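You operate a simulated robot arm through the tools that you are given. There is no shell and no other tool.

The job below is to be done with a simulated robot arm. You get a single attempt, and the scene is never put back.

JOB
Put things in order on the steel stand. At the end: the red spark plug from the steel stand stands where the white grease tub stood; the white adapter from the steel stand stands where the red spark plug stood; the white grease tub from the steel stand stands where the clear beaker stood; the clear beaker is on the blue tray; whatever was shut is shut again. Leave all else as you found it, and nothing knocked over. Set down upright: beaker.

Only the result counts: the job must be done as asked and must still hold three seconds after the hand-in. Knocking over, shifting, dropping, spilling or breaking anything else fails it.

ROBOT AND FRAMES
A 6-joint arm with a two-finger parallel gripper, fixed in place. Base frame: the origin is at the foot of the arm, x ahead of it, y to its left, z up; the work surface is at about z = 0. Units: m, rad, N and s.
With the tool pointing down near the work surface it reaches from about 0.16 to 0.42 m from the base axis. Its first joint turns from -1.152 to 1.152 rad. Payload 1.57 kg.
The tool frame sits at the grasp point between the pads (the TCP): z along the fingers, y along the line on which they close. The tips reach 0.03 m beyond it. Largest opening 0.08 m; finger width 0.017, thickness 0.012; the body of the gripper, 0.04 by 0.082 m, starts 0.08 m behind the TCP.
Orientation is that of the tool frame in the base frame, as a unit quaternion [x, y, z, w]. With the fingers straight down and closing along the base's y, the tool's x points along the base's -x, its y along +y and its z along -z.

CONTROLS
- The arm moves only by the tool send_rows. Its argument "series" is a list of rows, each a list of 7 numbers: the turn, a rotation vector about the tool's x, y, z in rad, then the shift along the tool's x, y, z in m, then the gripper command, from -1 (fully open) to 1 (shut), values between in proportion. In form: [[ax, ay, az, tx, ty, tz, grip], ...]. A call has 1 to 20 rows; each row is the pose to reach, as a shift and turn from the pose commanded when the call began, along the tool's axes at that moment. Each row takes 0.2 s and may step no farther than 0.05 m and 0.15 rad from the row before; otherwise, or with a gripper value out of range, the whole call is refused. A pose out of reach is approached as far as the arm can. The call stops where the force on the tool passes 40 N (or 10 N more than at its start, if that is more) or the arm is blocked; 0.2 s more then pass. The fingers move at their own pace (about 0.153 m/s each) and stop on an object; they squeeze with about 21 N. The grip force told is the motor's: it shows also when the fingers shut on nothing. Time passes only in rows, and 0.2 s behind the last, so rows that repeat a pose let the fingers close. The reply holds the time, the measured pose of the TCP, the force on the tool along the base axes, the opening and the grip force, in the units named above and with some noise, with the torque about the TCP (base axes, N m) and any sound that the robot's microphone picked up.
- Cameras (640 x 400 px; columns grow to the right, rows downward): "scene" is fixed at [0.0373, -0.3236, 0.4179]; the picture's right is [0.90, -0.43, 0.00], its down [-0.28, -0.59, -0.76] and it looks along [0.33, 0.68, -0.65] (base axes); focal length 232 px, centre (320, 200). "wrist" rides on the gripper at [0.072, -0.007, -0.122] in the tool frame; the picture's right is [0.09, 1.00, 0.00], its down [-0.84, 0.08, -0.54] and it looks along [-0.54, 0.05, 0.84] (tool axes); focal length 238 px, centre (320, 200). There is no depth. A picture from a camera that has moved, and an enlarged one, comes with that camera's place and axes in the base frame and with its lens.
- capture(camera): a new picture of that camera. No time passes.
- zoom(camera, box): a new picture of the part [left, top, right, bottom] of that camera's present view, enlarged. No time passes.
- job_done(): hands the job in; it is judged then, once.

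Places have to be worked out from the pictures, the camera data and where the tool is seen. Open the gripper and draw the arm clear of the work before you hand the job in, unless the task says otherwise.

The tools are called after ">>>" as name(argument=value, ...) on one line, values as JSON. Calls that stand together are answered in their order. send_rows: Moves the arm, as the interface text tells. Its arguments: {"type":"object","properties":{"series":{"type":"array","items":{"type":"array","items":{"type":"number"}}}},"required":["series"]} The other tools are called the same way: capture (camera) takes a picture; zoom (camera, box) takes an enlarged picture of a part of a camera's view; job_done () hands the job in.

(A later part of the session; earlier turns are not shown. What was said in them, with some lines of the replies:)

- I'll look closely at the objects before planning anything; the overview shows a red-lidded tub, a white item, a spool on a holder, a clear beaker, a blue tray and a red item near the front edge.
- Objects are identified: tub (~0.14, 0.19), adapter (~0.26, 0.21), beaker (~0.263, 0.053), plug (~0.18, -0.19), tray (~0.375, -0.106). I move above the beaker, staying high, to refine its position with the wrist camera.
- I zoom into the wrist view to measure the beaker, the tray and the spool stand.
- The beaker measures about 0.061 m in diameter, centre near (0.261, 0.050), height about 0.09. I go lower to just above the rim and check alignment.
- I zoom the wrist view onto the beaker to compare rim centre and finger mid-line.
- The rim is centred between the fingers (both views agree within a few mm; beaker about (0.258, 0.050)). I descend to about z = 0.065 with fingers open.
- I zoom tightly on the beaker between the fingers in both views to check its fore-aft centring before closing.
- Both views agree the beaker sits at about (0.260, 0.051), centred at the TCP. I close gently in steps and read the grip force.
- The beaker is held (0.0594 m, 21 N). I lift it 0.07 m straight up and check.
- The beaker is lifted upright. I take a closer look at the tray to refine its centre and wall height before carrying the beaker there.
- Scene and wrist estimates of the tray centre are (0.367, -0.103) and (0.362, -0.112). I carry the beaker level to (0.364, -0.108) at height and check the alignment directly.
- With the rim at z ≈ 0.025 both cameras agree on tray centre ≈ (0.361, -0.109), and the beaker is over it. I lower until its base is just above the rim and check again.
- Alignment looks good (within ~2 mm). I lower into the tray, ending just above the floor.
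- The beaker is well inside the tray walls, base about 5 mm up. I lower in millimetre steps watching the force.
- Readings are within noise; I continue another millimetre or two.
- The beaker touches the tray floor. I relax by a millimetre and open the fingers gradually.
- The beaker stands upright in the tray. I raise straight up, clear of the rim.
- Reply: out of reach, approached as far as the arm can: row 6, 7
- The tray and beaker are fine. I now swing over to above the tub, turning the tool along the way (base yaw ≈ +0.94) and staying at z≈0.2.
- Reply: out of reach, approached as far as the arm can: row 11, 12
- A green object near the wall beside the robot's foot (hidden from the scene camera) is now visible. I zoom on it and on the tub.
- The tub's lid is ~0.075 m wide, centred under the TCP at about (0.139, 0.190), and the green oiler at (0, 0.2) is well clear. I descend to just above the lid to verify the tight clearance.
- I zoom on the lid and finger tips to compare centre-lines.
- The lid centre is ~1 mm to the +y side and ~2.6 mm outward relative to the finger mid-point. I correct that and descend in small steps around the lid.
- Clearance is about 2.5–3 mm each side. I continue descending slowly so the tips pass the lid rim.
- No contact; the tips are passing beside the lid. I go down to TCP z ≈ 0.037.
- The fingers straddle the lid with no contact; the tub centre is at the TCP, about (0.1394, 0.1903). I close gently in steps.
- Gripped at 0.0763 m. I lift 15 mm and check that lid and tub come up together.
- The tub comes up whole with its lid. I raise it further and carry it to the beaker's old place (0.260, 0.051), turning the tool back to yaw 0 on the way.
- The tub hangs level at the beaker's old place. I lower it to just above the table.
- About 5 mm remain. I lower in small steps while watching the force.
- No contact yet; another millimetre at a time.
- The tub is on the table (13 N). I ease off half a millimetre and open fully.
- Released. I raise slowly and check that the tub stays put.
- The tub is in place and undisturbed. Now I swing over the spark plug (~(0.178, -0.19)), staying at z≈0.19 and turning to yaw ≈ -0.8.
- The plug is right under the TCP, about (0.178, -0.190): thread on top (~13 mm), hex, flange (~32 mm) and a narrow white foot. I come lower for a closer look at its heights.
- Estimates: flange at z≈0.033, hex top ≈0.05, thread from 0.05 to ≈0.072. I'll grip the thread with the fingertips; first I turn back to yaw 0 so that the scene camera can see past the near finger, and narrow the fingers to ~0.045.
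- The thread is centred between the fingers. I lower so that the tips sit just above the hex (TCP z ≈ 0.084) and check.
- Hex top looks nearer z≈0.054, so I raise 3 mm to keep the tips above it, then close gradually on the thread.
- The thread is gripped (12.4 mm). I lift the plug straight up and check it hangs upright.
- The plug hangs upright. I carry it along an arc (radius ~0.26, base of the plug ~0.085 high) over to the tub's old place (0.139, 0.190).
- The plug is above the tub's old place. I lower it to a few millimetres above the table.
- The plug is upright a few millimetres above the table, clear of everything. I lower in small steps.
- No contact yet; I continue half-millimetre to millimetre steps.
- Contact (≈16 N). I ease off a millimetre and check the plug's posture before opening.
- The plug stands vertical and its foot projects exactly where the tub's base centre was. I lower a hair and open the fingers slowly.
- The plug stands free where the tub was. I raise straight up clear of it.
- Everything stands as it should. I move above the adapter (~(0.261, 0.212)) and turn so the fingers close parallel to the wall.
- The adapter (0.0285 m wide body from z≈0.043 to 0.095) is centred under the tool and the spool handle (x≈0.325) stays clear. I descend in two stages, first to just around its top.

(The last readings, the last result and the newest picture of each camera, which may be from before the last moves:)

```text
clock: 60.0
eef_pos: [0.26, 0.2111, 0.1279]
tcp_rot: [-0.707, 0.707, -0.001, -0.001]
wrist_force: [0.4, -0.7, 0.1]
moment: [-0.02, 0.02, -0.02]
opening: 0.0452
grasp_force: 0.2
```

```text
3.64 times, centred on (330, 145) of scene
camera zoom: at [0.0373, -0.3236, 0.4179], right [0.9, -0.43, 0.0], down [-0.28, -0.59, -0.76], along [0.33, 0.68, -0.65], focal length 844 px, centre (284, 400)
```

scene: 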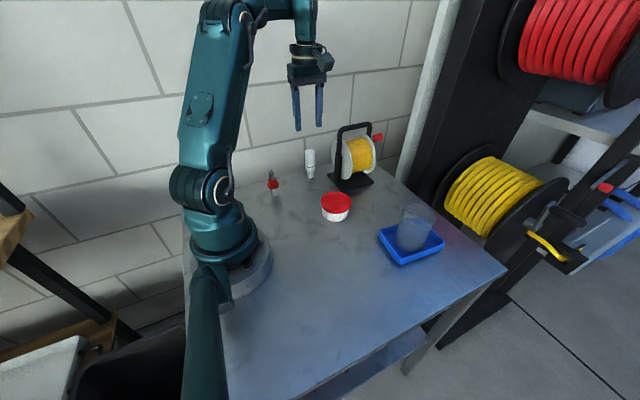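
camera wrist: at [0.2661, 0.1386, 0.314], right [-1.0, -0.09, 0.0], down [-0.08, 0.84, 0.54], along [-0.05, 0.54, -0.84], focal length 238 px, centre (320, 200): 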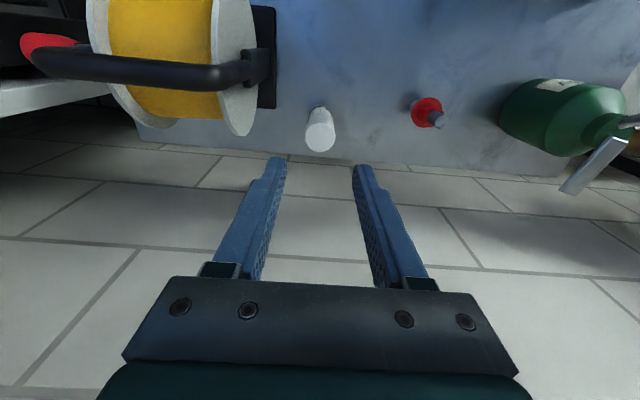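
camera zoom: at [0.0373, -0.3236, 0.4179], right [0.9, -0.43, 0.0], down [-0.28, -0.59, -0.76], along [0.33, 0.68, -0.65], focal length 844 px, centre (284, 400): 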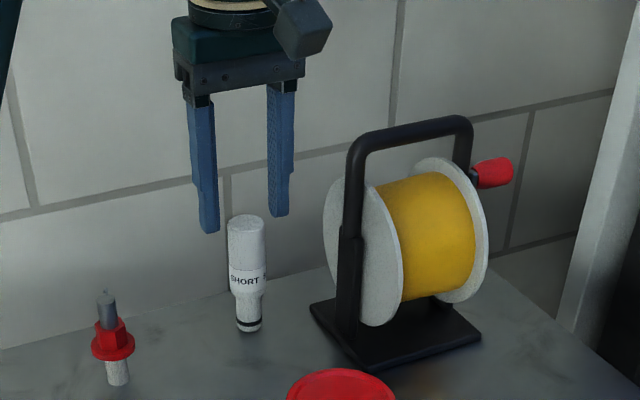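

Adapter and finger mid-line coincide. I go down to TCP z ≈ 0.075.

>>> send_rows(series=[[0, 0, 0, 0, 0, 0.012, -0.125], [0, 0, 0, 0, 0, 0.026, -0.125], [0, 0, 0, 0, 0, 0.04, -0.125], [0, 0, 0, 0, 0, 0.053, -0.125], [0, 0, 0, 0, 0, 0.053, -0.125]])

>>> zoom(camera="wrist", box=[230, 80, 410, 260])

>>> zoom(camera="scene", box=[270, 100, 390, 200])

```text
clock: 61.2
eef_pos: [0.2608, 0.2119, 0.0735]
tcp_rot: [-0.707, 0.707, -0.002, 0.0]
wrist_force: [-0.1, 0.5, 0.6]
moment: [0.0, 0.02, 0.0]
opening: 0.0449
grasp_force: 0.1
```

```text
2.22 times, centred on (320, 170) of wrist
camera zoom: at [0.2662, 0.1391, 0.1954], right [-1.0, -0.09, 0.0], down [-0.08, 0.84, 0.54], along [-0.05, 0.54, -0.84], focal length 530 px, centre (320, 267)
```

zoom: 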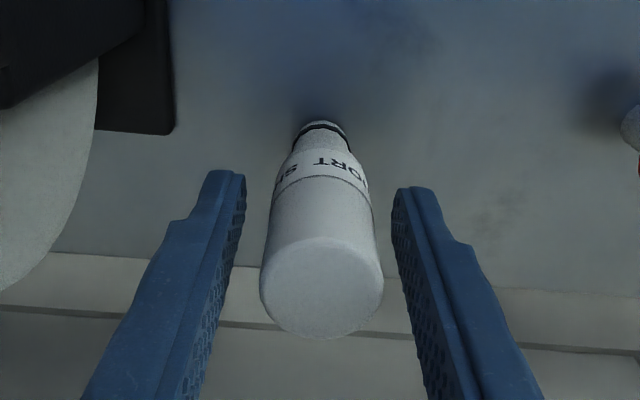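

```text
4.00 times, centred on (330, 150) of scene
camera zoom: at [0.0373, -0.3236, 0.4179], right [0.9, -0.43, 0.0], down [-0.28, -0.59, -0.76], along [0.33, 0.68, -0.65], focal length 929 px, centre (280, 400)
```

zoom: 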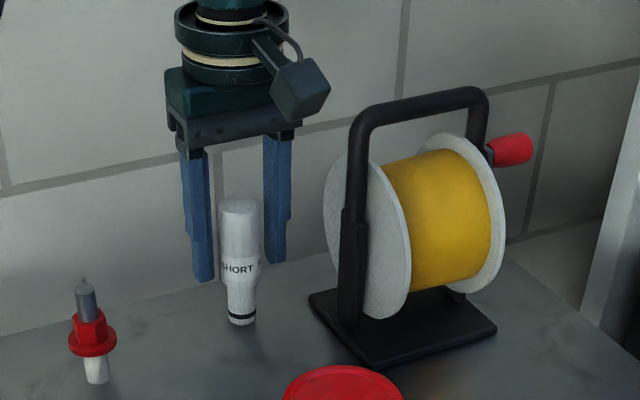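

The fingers flank the adapter's wide body. I close gradually.

>>> send_rows(series=[[0, 0, 0, 0, 0, 0, 0.05], [0, 0, 0, 0, 0, 0, 0.15], [0, 0, 0, 0, 0, 0, 0.22], [0, 0, 0, 0, 0, 0, 0.28], [0, 0, 0, 0, 0, 0, 0.34], [0, 0, 0, 0, 0, 0, 0.4], [0, 0, 0, 0, 0, 0, 0.4]])

>>> zoom(camera="scene", box=[290, 120, 350, 190])

```text
clock: 62.8
eef_pos: [0.2596, 0.211, 0.0741]
tcp_rot: [0.707, -0.707, 0.001, -0.001]
wrist_force: [0.0, -0.2, -0.1]
moment: [0.0, 0.03, 0.02]
opening: 0.0274
grasp_force: 20.8
```

```text
5.71 times, centred on (320, 155) of scene
camera zoom: at [0.0373, -0.3236, 0.4179], right [0.9, -0.43, 0.0], down [-0.28, -0.59, -0.76], along [0.33, 0.68, -0.65], focal length 1327 px, centre (320, 457)
```

zoom: 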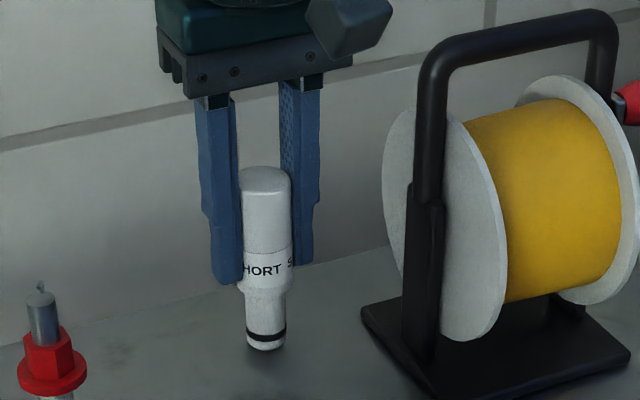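

Held (27.4 mm). I lift straight up 0.1 m and check.

>>> send_rows(series=[[0, 0, 0, 0, 0, -0.003, 0.45], [0, 0, 0, 0, 0, -0.012, 0.45], [0, 0, 0, 0, 0, -0.03, 0.45], [0, 0, 0, 0, 0, -0.05, 0.45], [0, 0, 0, 0, 0, -0.07, 0.45], [0, 0, 0, 0, 0, -0.09, 0.45], [0, 0, 0, 0, 0, -0.1, 0.45], [0, 0, 0, 0, 0, -0.1, 0.45]])

>>> capture(camera="scene")

>>> capture(camera="wrist")

```text
clock: 64.6
eef_pos: [0.2604, 0.2115, 0.1736]
tcp_rot: [0.708, -0.707, 0.0, -0.001]
wrist_force: [-0.3, -0.2, -0.5]
moment: [0.02, 0.0, -0.02]
opening: 0.0273
grasp_force: 20.9
```

```text
taken
```

scene: 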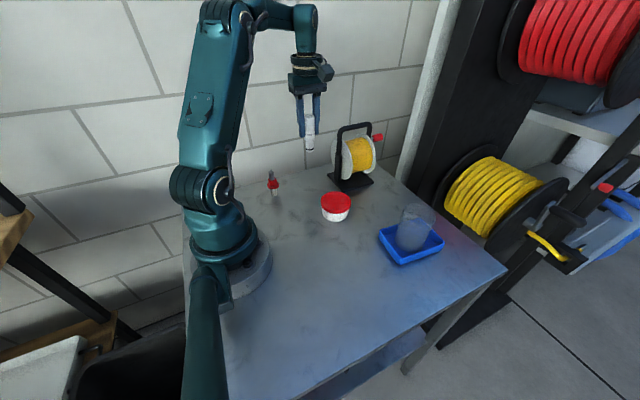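

```text
taken
camera wrist: at [0.2665, 0.1388, 0.295], right [-1.0, -0.09, 0.0], down [-0.08, 0.84, 0.54], along [-0.05, 0.54, -0.84], focal length 238 px, centre (320, 200)
```

wrist: 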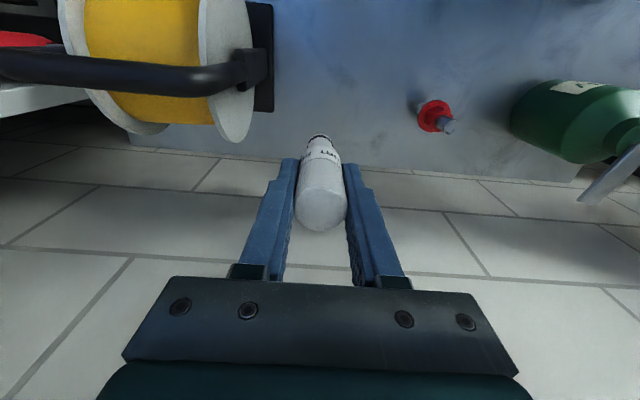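

The adapter is up and upright. I carry it inward and along an arc over to the plug's old place (0.179, -0.190), turning the tool back to yaw 0.

>>> send_rows(series=[[0, 0, 0.05, 0.0193, 0.004, 0, 0.45], [0, 0, 0.14, 0.0433, 0.008, 0, 0.45], [0, 0, 0.235, 0.0693, 0.011, 0, 0.45], [0, 0, 0.33, 0.0963, 0.012, 0, 0.45], [0, 0, 0.425, 0.1233, 0.012, 0, 0.45], [0, 0, 0.52, 0.1513, 0.011, 0, 0.45], [0, 0, 0.615, 0.1793, 0.01, 0, 0.45], [0, 0, 0.71, 0.2073, 0.01, 0, 0.45], [0, 0, 0.805, 0.2353, 0.011, 0, 0.45], [0, 0, 0.9, 0.2633, 0.013, 0, 0.45], [0, 0, 0.995, 0.2893, 0.017, 0, 0.45], [0, 0, 1.09, 0.3143, 0.023, 0, 0.45], [0, 0, 1.185, 0.3373, 0.032, 0, 0.45], [0, 0, 1.28, 0.3583, 0.042, 0, 0.45], [0, 0, 1.375, 0.3763, 0.054, 0, 0.45], [0, 0, 1.465, 0.3903, 0.067, 0, 0.45], [0, 0, 1.54, 0.3988, 0.077, 0, 0.45], [0, 0, 1.571, 0.401, 0.081, 0, 0.45], [0, 0, 1.571, 0.401, 0.081, 0, 0.45]])

>>> capture(camera="scene")

>>> capture(camera="wrist")

```text
clock: 68.6
eef_pos: [0.1787, -0.1907, 0.1738]
tcp_rot: [0.0, 1.0, 0.0, 0.0]
wrist_force: [0.0, 0.0, -0.1]
moment: [0.02, -0.01, 0.03]
opening: 0.0271
grasp_force: 20.9
```

```text
taken
```

scene: 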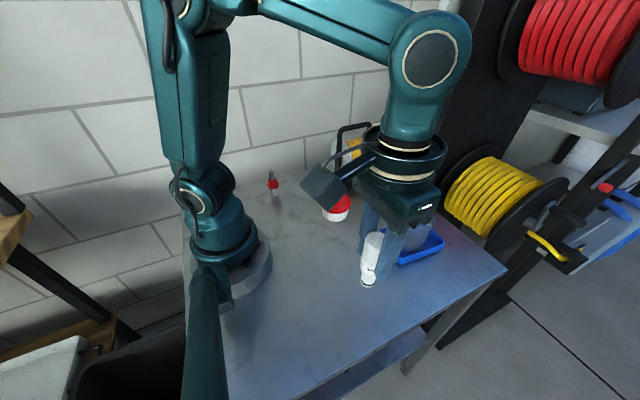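

```text
taken
camera wrist: at [0.1066, -0.1968, 0.2949], right [-0.09, 1.0, 0.0], down [0.84, 0.08, 0.54], along [0.54, 0.05, -0.84], focal length 238 px, centre (320, 200)
```

wrist: 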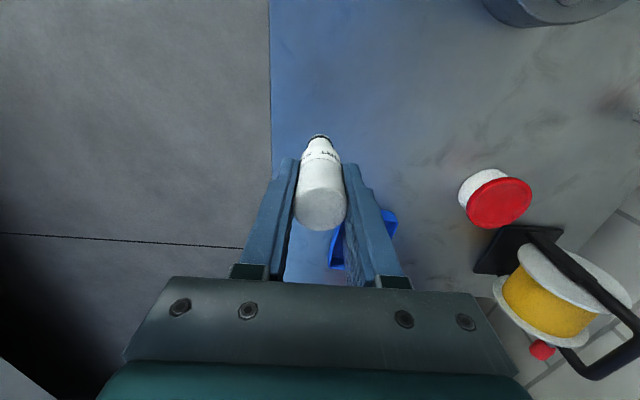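

The adapter is right above the plug's old spot. I lower it to about 6 mm above the table.

>>> send_rows(series=[[0, 0, 0, 0, 0.0005, 0.015, 0.45], [0, 0, 0, 0, 0.0005, 0.035, 0.45], [0, 0, 0, 0, 0.0005, 0.055, 0.45], [0, 0, 0, 0, 0.0005, 0.073, 0.45], [0, 0, 0, 0, 0.0005, 0.087, 0.45], [0, 0, 0, 0, 0.0005, 0.094, 0.45], [0, 0, 0, 0, 0.0005, 0.094, 0.45]])

>>> zoom(camera="scene", box=[310, 240, 410, 330])

```text
clock: 70.2
eef_pos: [0.1791, -0.1881, 0.079]
tcp_rot: [0.0, 1.0, 0.0, 0.0]
wrist_force: [0.5, 0.5, -0.3]
moment: [-0.01, 0.02, 0.0]
opening: 0.0274
grasp_force: 21.1
```

```text
4.44 times, centred on (360, 285) of scene
camera zoom: at [0.0373, -0.3236, 0.4179], right [0.9, -0.43, 0.0], down [-0.28, -0.59, -0.76], along [0.33, 0.68, -0.65], focal length 1032 px, centre (142, -178)
```

zoom: 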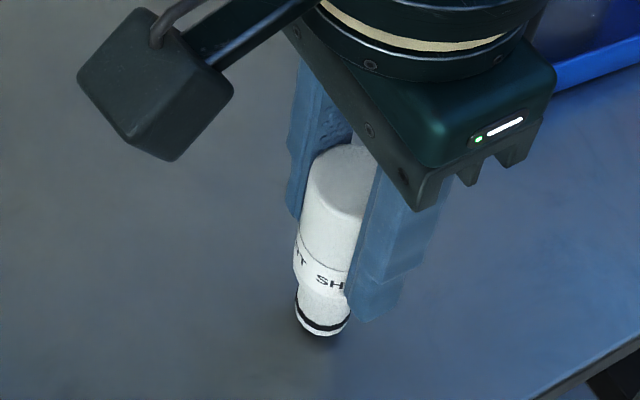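

Still a few millimetres up and upright. I lower in small steps, watching the force.

>>> send_rows(series=[[0, 0, 0, 0, 0, 0.002, 0.45], [0, 0, 0, 0, 0, 0.004, 0.45], [0, 0, 0, 0, 0, 0.004, 0.45]])

>>> send_rows(series=[[0, 0, 0, 0, 0, 0.001, 0.45], [0, 0, 0, 0, 0, 0.001, 0.45]])

```text
clock: 71.0
eef_pos: [0.1787, -0.1896, 0.0746]
tcp_rot: [0.0, 1.0, 0.0, 0.0]
wrist_force: [1.0, 0.4, -0.6]
moment: [-0.03, -0.01, -0.01]
opening: 0.0273
grasp_force: 20.7
```

```text
clock: 71.6
eef_pos: [0.1788, -0.1896, 0.0751]
tcp_rot: [0.0, 1.0, 0.0, 0.0]
wrist_force: [-1.0, 2.0, 13.3]
moment: [0.17, 0.05, -0.01]
opening: 0.0276
grasp_force: 20.8
```

Contact at 13 N. I ease off half a millimetre and check posture before releasing.

>>> send_rows(series=[[0, 0, 0, 0, 0, -0.0005, 0.45], [0, 0, 0, 0, 0, -0.0005, 0.45]])

>>> zoom(camera="scene", box=[320, 260, 400, 330])

>>> zoom(camera="wrist", box=[240, 90, 400, 250])

```text
clock: 72.2
eef_pos: [0.1788, -0.188, 0.0759]
tcp_rot: [0.0, 1.0, 0.0, -0.001]
wrist_force: [0.7, -0.3, 0.9]
moment: [-0.08, 0.02, 0.01]
opening: 0.0273
grasp_force: 20.7
```

```text
5.71 times, centred on (360, 295) of scene
camera zoom: at [0.0373, -0.3236, 0.4179], right [0.9, -0.43, 0.0], down [-0.28, -0.59, -0.76], along [0.33, 0.68, -0.65], focal length 1327 px, centre (91, -343)
```

zoom: 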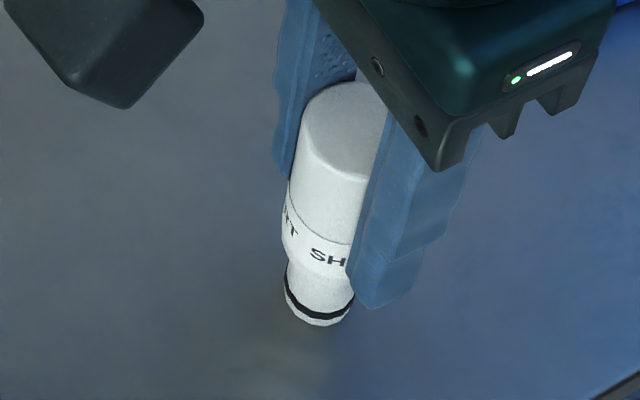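

```text
2.50 times, centred on (320, 170) of wrist
camera zoom: at [0.1064, -0.1966, 0.1969], right [-0.09, 1.0, 0.0], down [0.84, 0.08, 0.54], along [0.54, 0.05, -0.84], focal length 596 px, centre (320, 275)
```

zoom: 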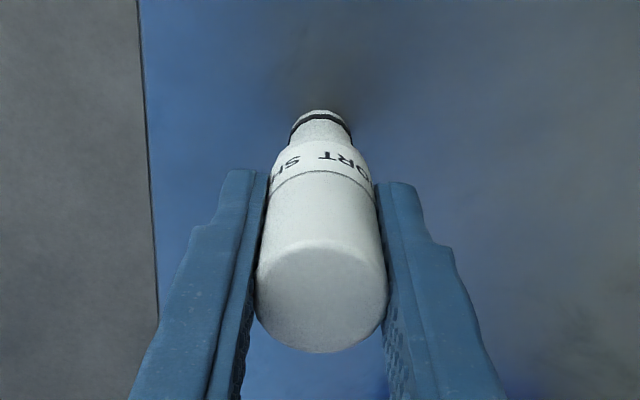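

The adapter is upright with its foot within ~2 mm of where the plug's foot was. I open the fingers slowly.

>>> send_rows(series=[[0, 0, 0, 0, 0, 0.0003, 0.4], [0, 0, 0, 0, 0, 0.0003, 0.3], [0, 0, 0, 0, 0, 0.0003, 0.26], [0, 0, 0, 0, 0, 0.0003, 0.18], [0, 0, 0, 0, 0, 0.0003, 0.05], [0, 0, 0, 0, 0, 0.0003, -0.1], [0, 0, 0, 0, 0, 0.0003, -0.2], [0, 0, 0, 0, 0, 0.0003, -0.2]])

>>> zoom(camera="scene", box=[320, 260, 400, 330])

>>> zoom(camera="wrist", box=[240, 90, 400, 250])

```text
clock: 74.0
eef_pos: [0.179, -0.1891, 0.0752]
tcp_rot: [0.0, 1.0, 0.0, 0.0]
wrist_force: [0.6, 0.0, -0.4]
moment: [-0.03, 0.0, 0.01]
opening: 0.0481
grasp_force: 0.1
```

```text
5.71 times, centred on (360, 295) of scene
camera zoom: at [0.0373, -0.3236, 0.4179], right [0.9, -0.43, 0.0], down [-0.28, -0.59, -0.76], along [0.33, 0.68, -0.65], focal length 1327 px, centre (91, -343)
```

zoom: 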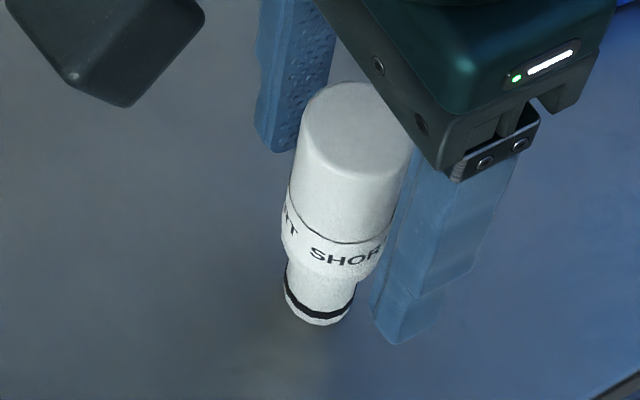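

```text
2.50 times, centred on (320, 170) of wrist
camera zoom: at [0.1067, -0.1964, 0.1969], right [-0.09, 1.0, 0.0], down [0.84, 0.08, 0.54], along [0.54, 0.05, -0.84], focal length 596 px, centre (320, 275)
```

zoom: 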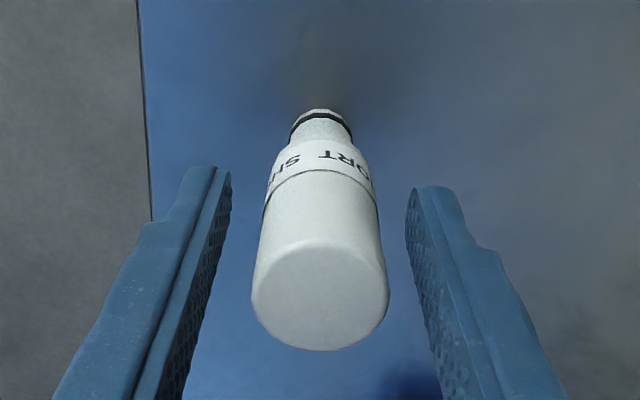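

The adapter stands free. I raise slowly straight up, then check the whole scene.

>>> send_rows(series=[[0, 0, 0, 0, 0, -0.005, -0.2], [0, 0, 0, 0, 0, -0.015, -0.2], [0, 0, 0, 0, 0, -0.03, -0.2], [0, 0, 0, 0, 0, -0.05, -0.2], [0, 0, 0, 0, 0, -0.075, -0.2], [0, 0, 0, 0, 0, -0.1, -0.2], [0, 0, 0, 0, 0, -0.125, -0.2], [0, 0, 0, 0, 0, -0.125, -0.2]])

>>> capture(camera="scene")

>>> capture(camera="wrist")

```text
clock: 75.8
eef_pos: [0.1797, -0.1883, 0.2027]
tcp_rot: [0.0, 1.0, 0.0, 0.001]
wrist_force: [0.1, 0.4, -0.4]
moment: [-0.01, -0.01, 0.0]
opening: 0.0481
grasp_force: 0.0
```

```text
taken
```

scene: 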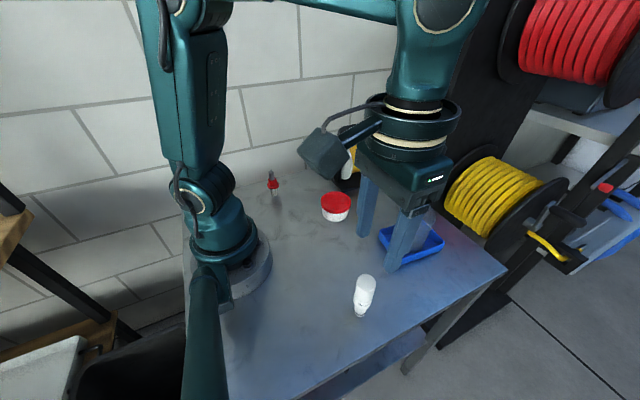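

```text
taken
camera wrist: at [0.1065, -0.1963, 0.3239], right [-0.09, 1.0, 0.0], down [0.84, 0.08, 0.54], along [0.54, 0.05, -0.84], focal length 238 px, centre (320, 200)
```

wrist: 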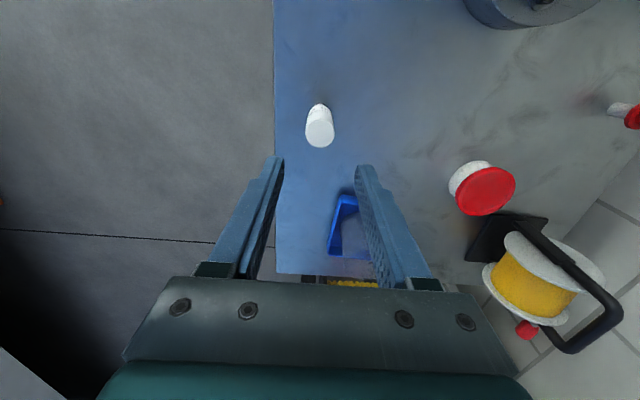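

All four items are placed. I draw the arm back towards its starting pose, high above everything, with the gripper open, and check the final state.

>>> send_rows(series=[[0, 0, 0, 0, 0, -0.02, -0.5], [0, 0, 0, -0.01, 0.018, -0.035, -1], [0, 0, 0, -0.025, 0.045, -0.04, -1], [0, 0, 0, -0.04, 0.073, -0.04, -1], [0, 0, 0, -0.056, 0.102, -0.04, -1], [0, 0, 0, -0.072, 0.131, -0.04, -1], [0, 0, 0, -0.088, 0.16, -0.04, -1], [0, 0, 0, -0.1, 0.182, -0.04, -1], [0, 0, 0, -0.1, 0.182, -0.04, -1]])

>>> capture(camera="scene")

>>> zoom(camera="scene", box=[240, 140, 460, 330])

>>> capture(camera="wrist")

```text
clock: 77.8
eef_pos: [0.2794, -0.0077, 0.2416]
tcp_rot: [0.001, 1.0, 0.0, 0.0]
wrist_force: [-0.1, -0.9, 0.5]
moment: [-0.01, -0.01, -0.03]
opening: 0.0799
grasp_force: 0.1
```

```text
taken
```

scene: 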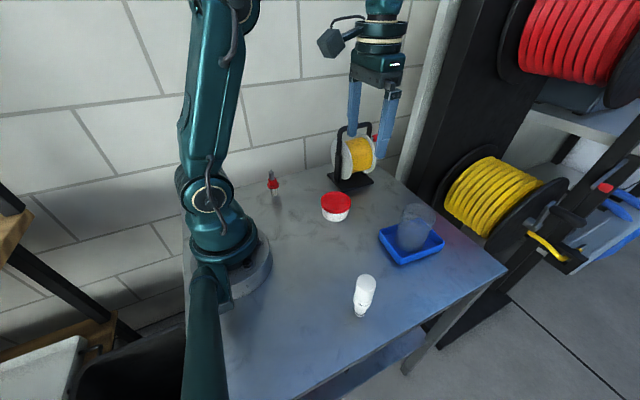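

```text
2.11 times, centred on (350, 235) of scene
camera zoom: at [0.0373, -0.3236, 0.4179], right [0.9, -0.43, 0.0], down [-0.28, -0.59, -0.76], along [0.33, 0.68, -0.65], focal length 489 px, centre (257, 126)
```

zoom: 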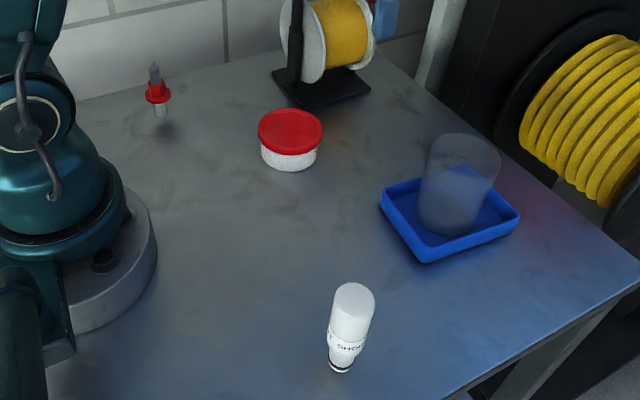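

```text
taken
camera wrist: at [0.2069, -0.0135, 0.3626], right [-0.09, 1.0, 0.0], down [0.84, 0.08, 0.54], along [0.54, 0.05, -0.84], focal length 238 px, centre (320, 200)
```

wrist: 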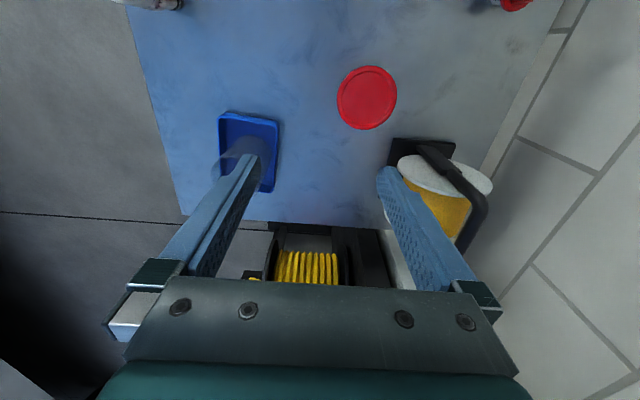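

Everything is standing upright in its required place: plug where the tub was, tub (lid on) where the beaker was, adapter where the plug was, beaker in the tray. The spool, tray and oiler are untouched and the arm is clear, so I hand in the job.

>>> job_done()

```text
The job is handed in.
```

The stand is in the order you asked for, and I've handed the job in. I haven't been given a verdict. The last pictures before the hand-in show everything upright:

- **Clear beaker:** upright in the blue tray.
- **White grease tub:** where the beaker stood, with its lid still on.
- **Red spark plug:** where the tub stood.
- **White adapter:** where the spark plug stood, within about 2 mm.

I didn't touch the spool or the green oil can near the wall. Nothing was knocked over, and the tray looks unmoved. The only closed item was the tub, and its lid stayed on throughout. The arm is clear of the work with the gripper open.
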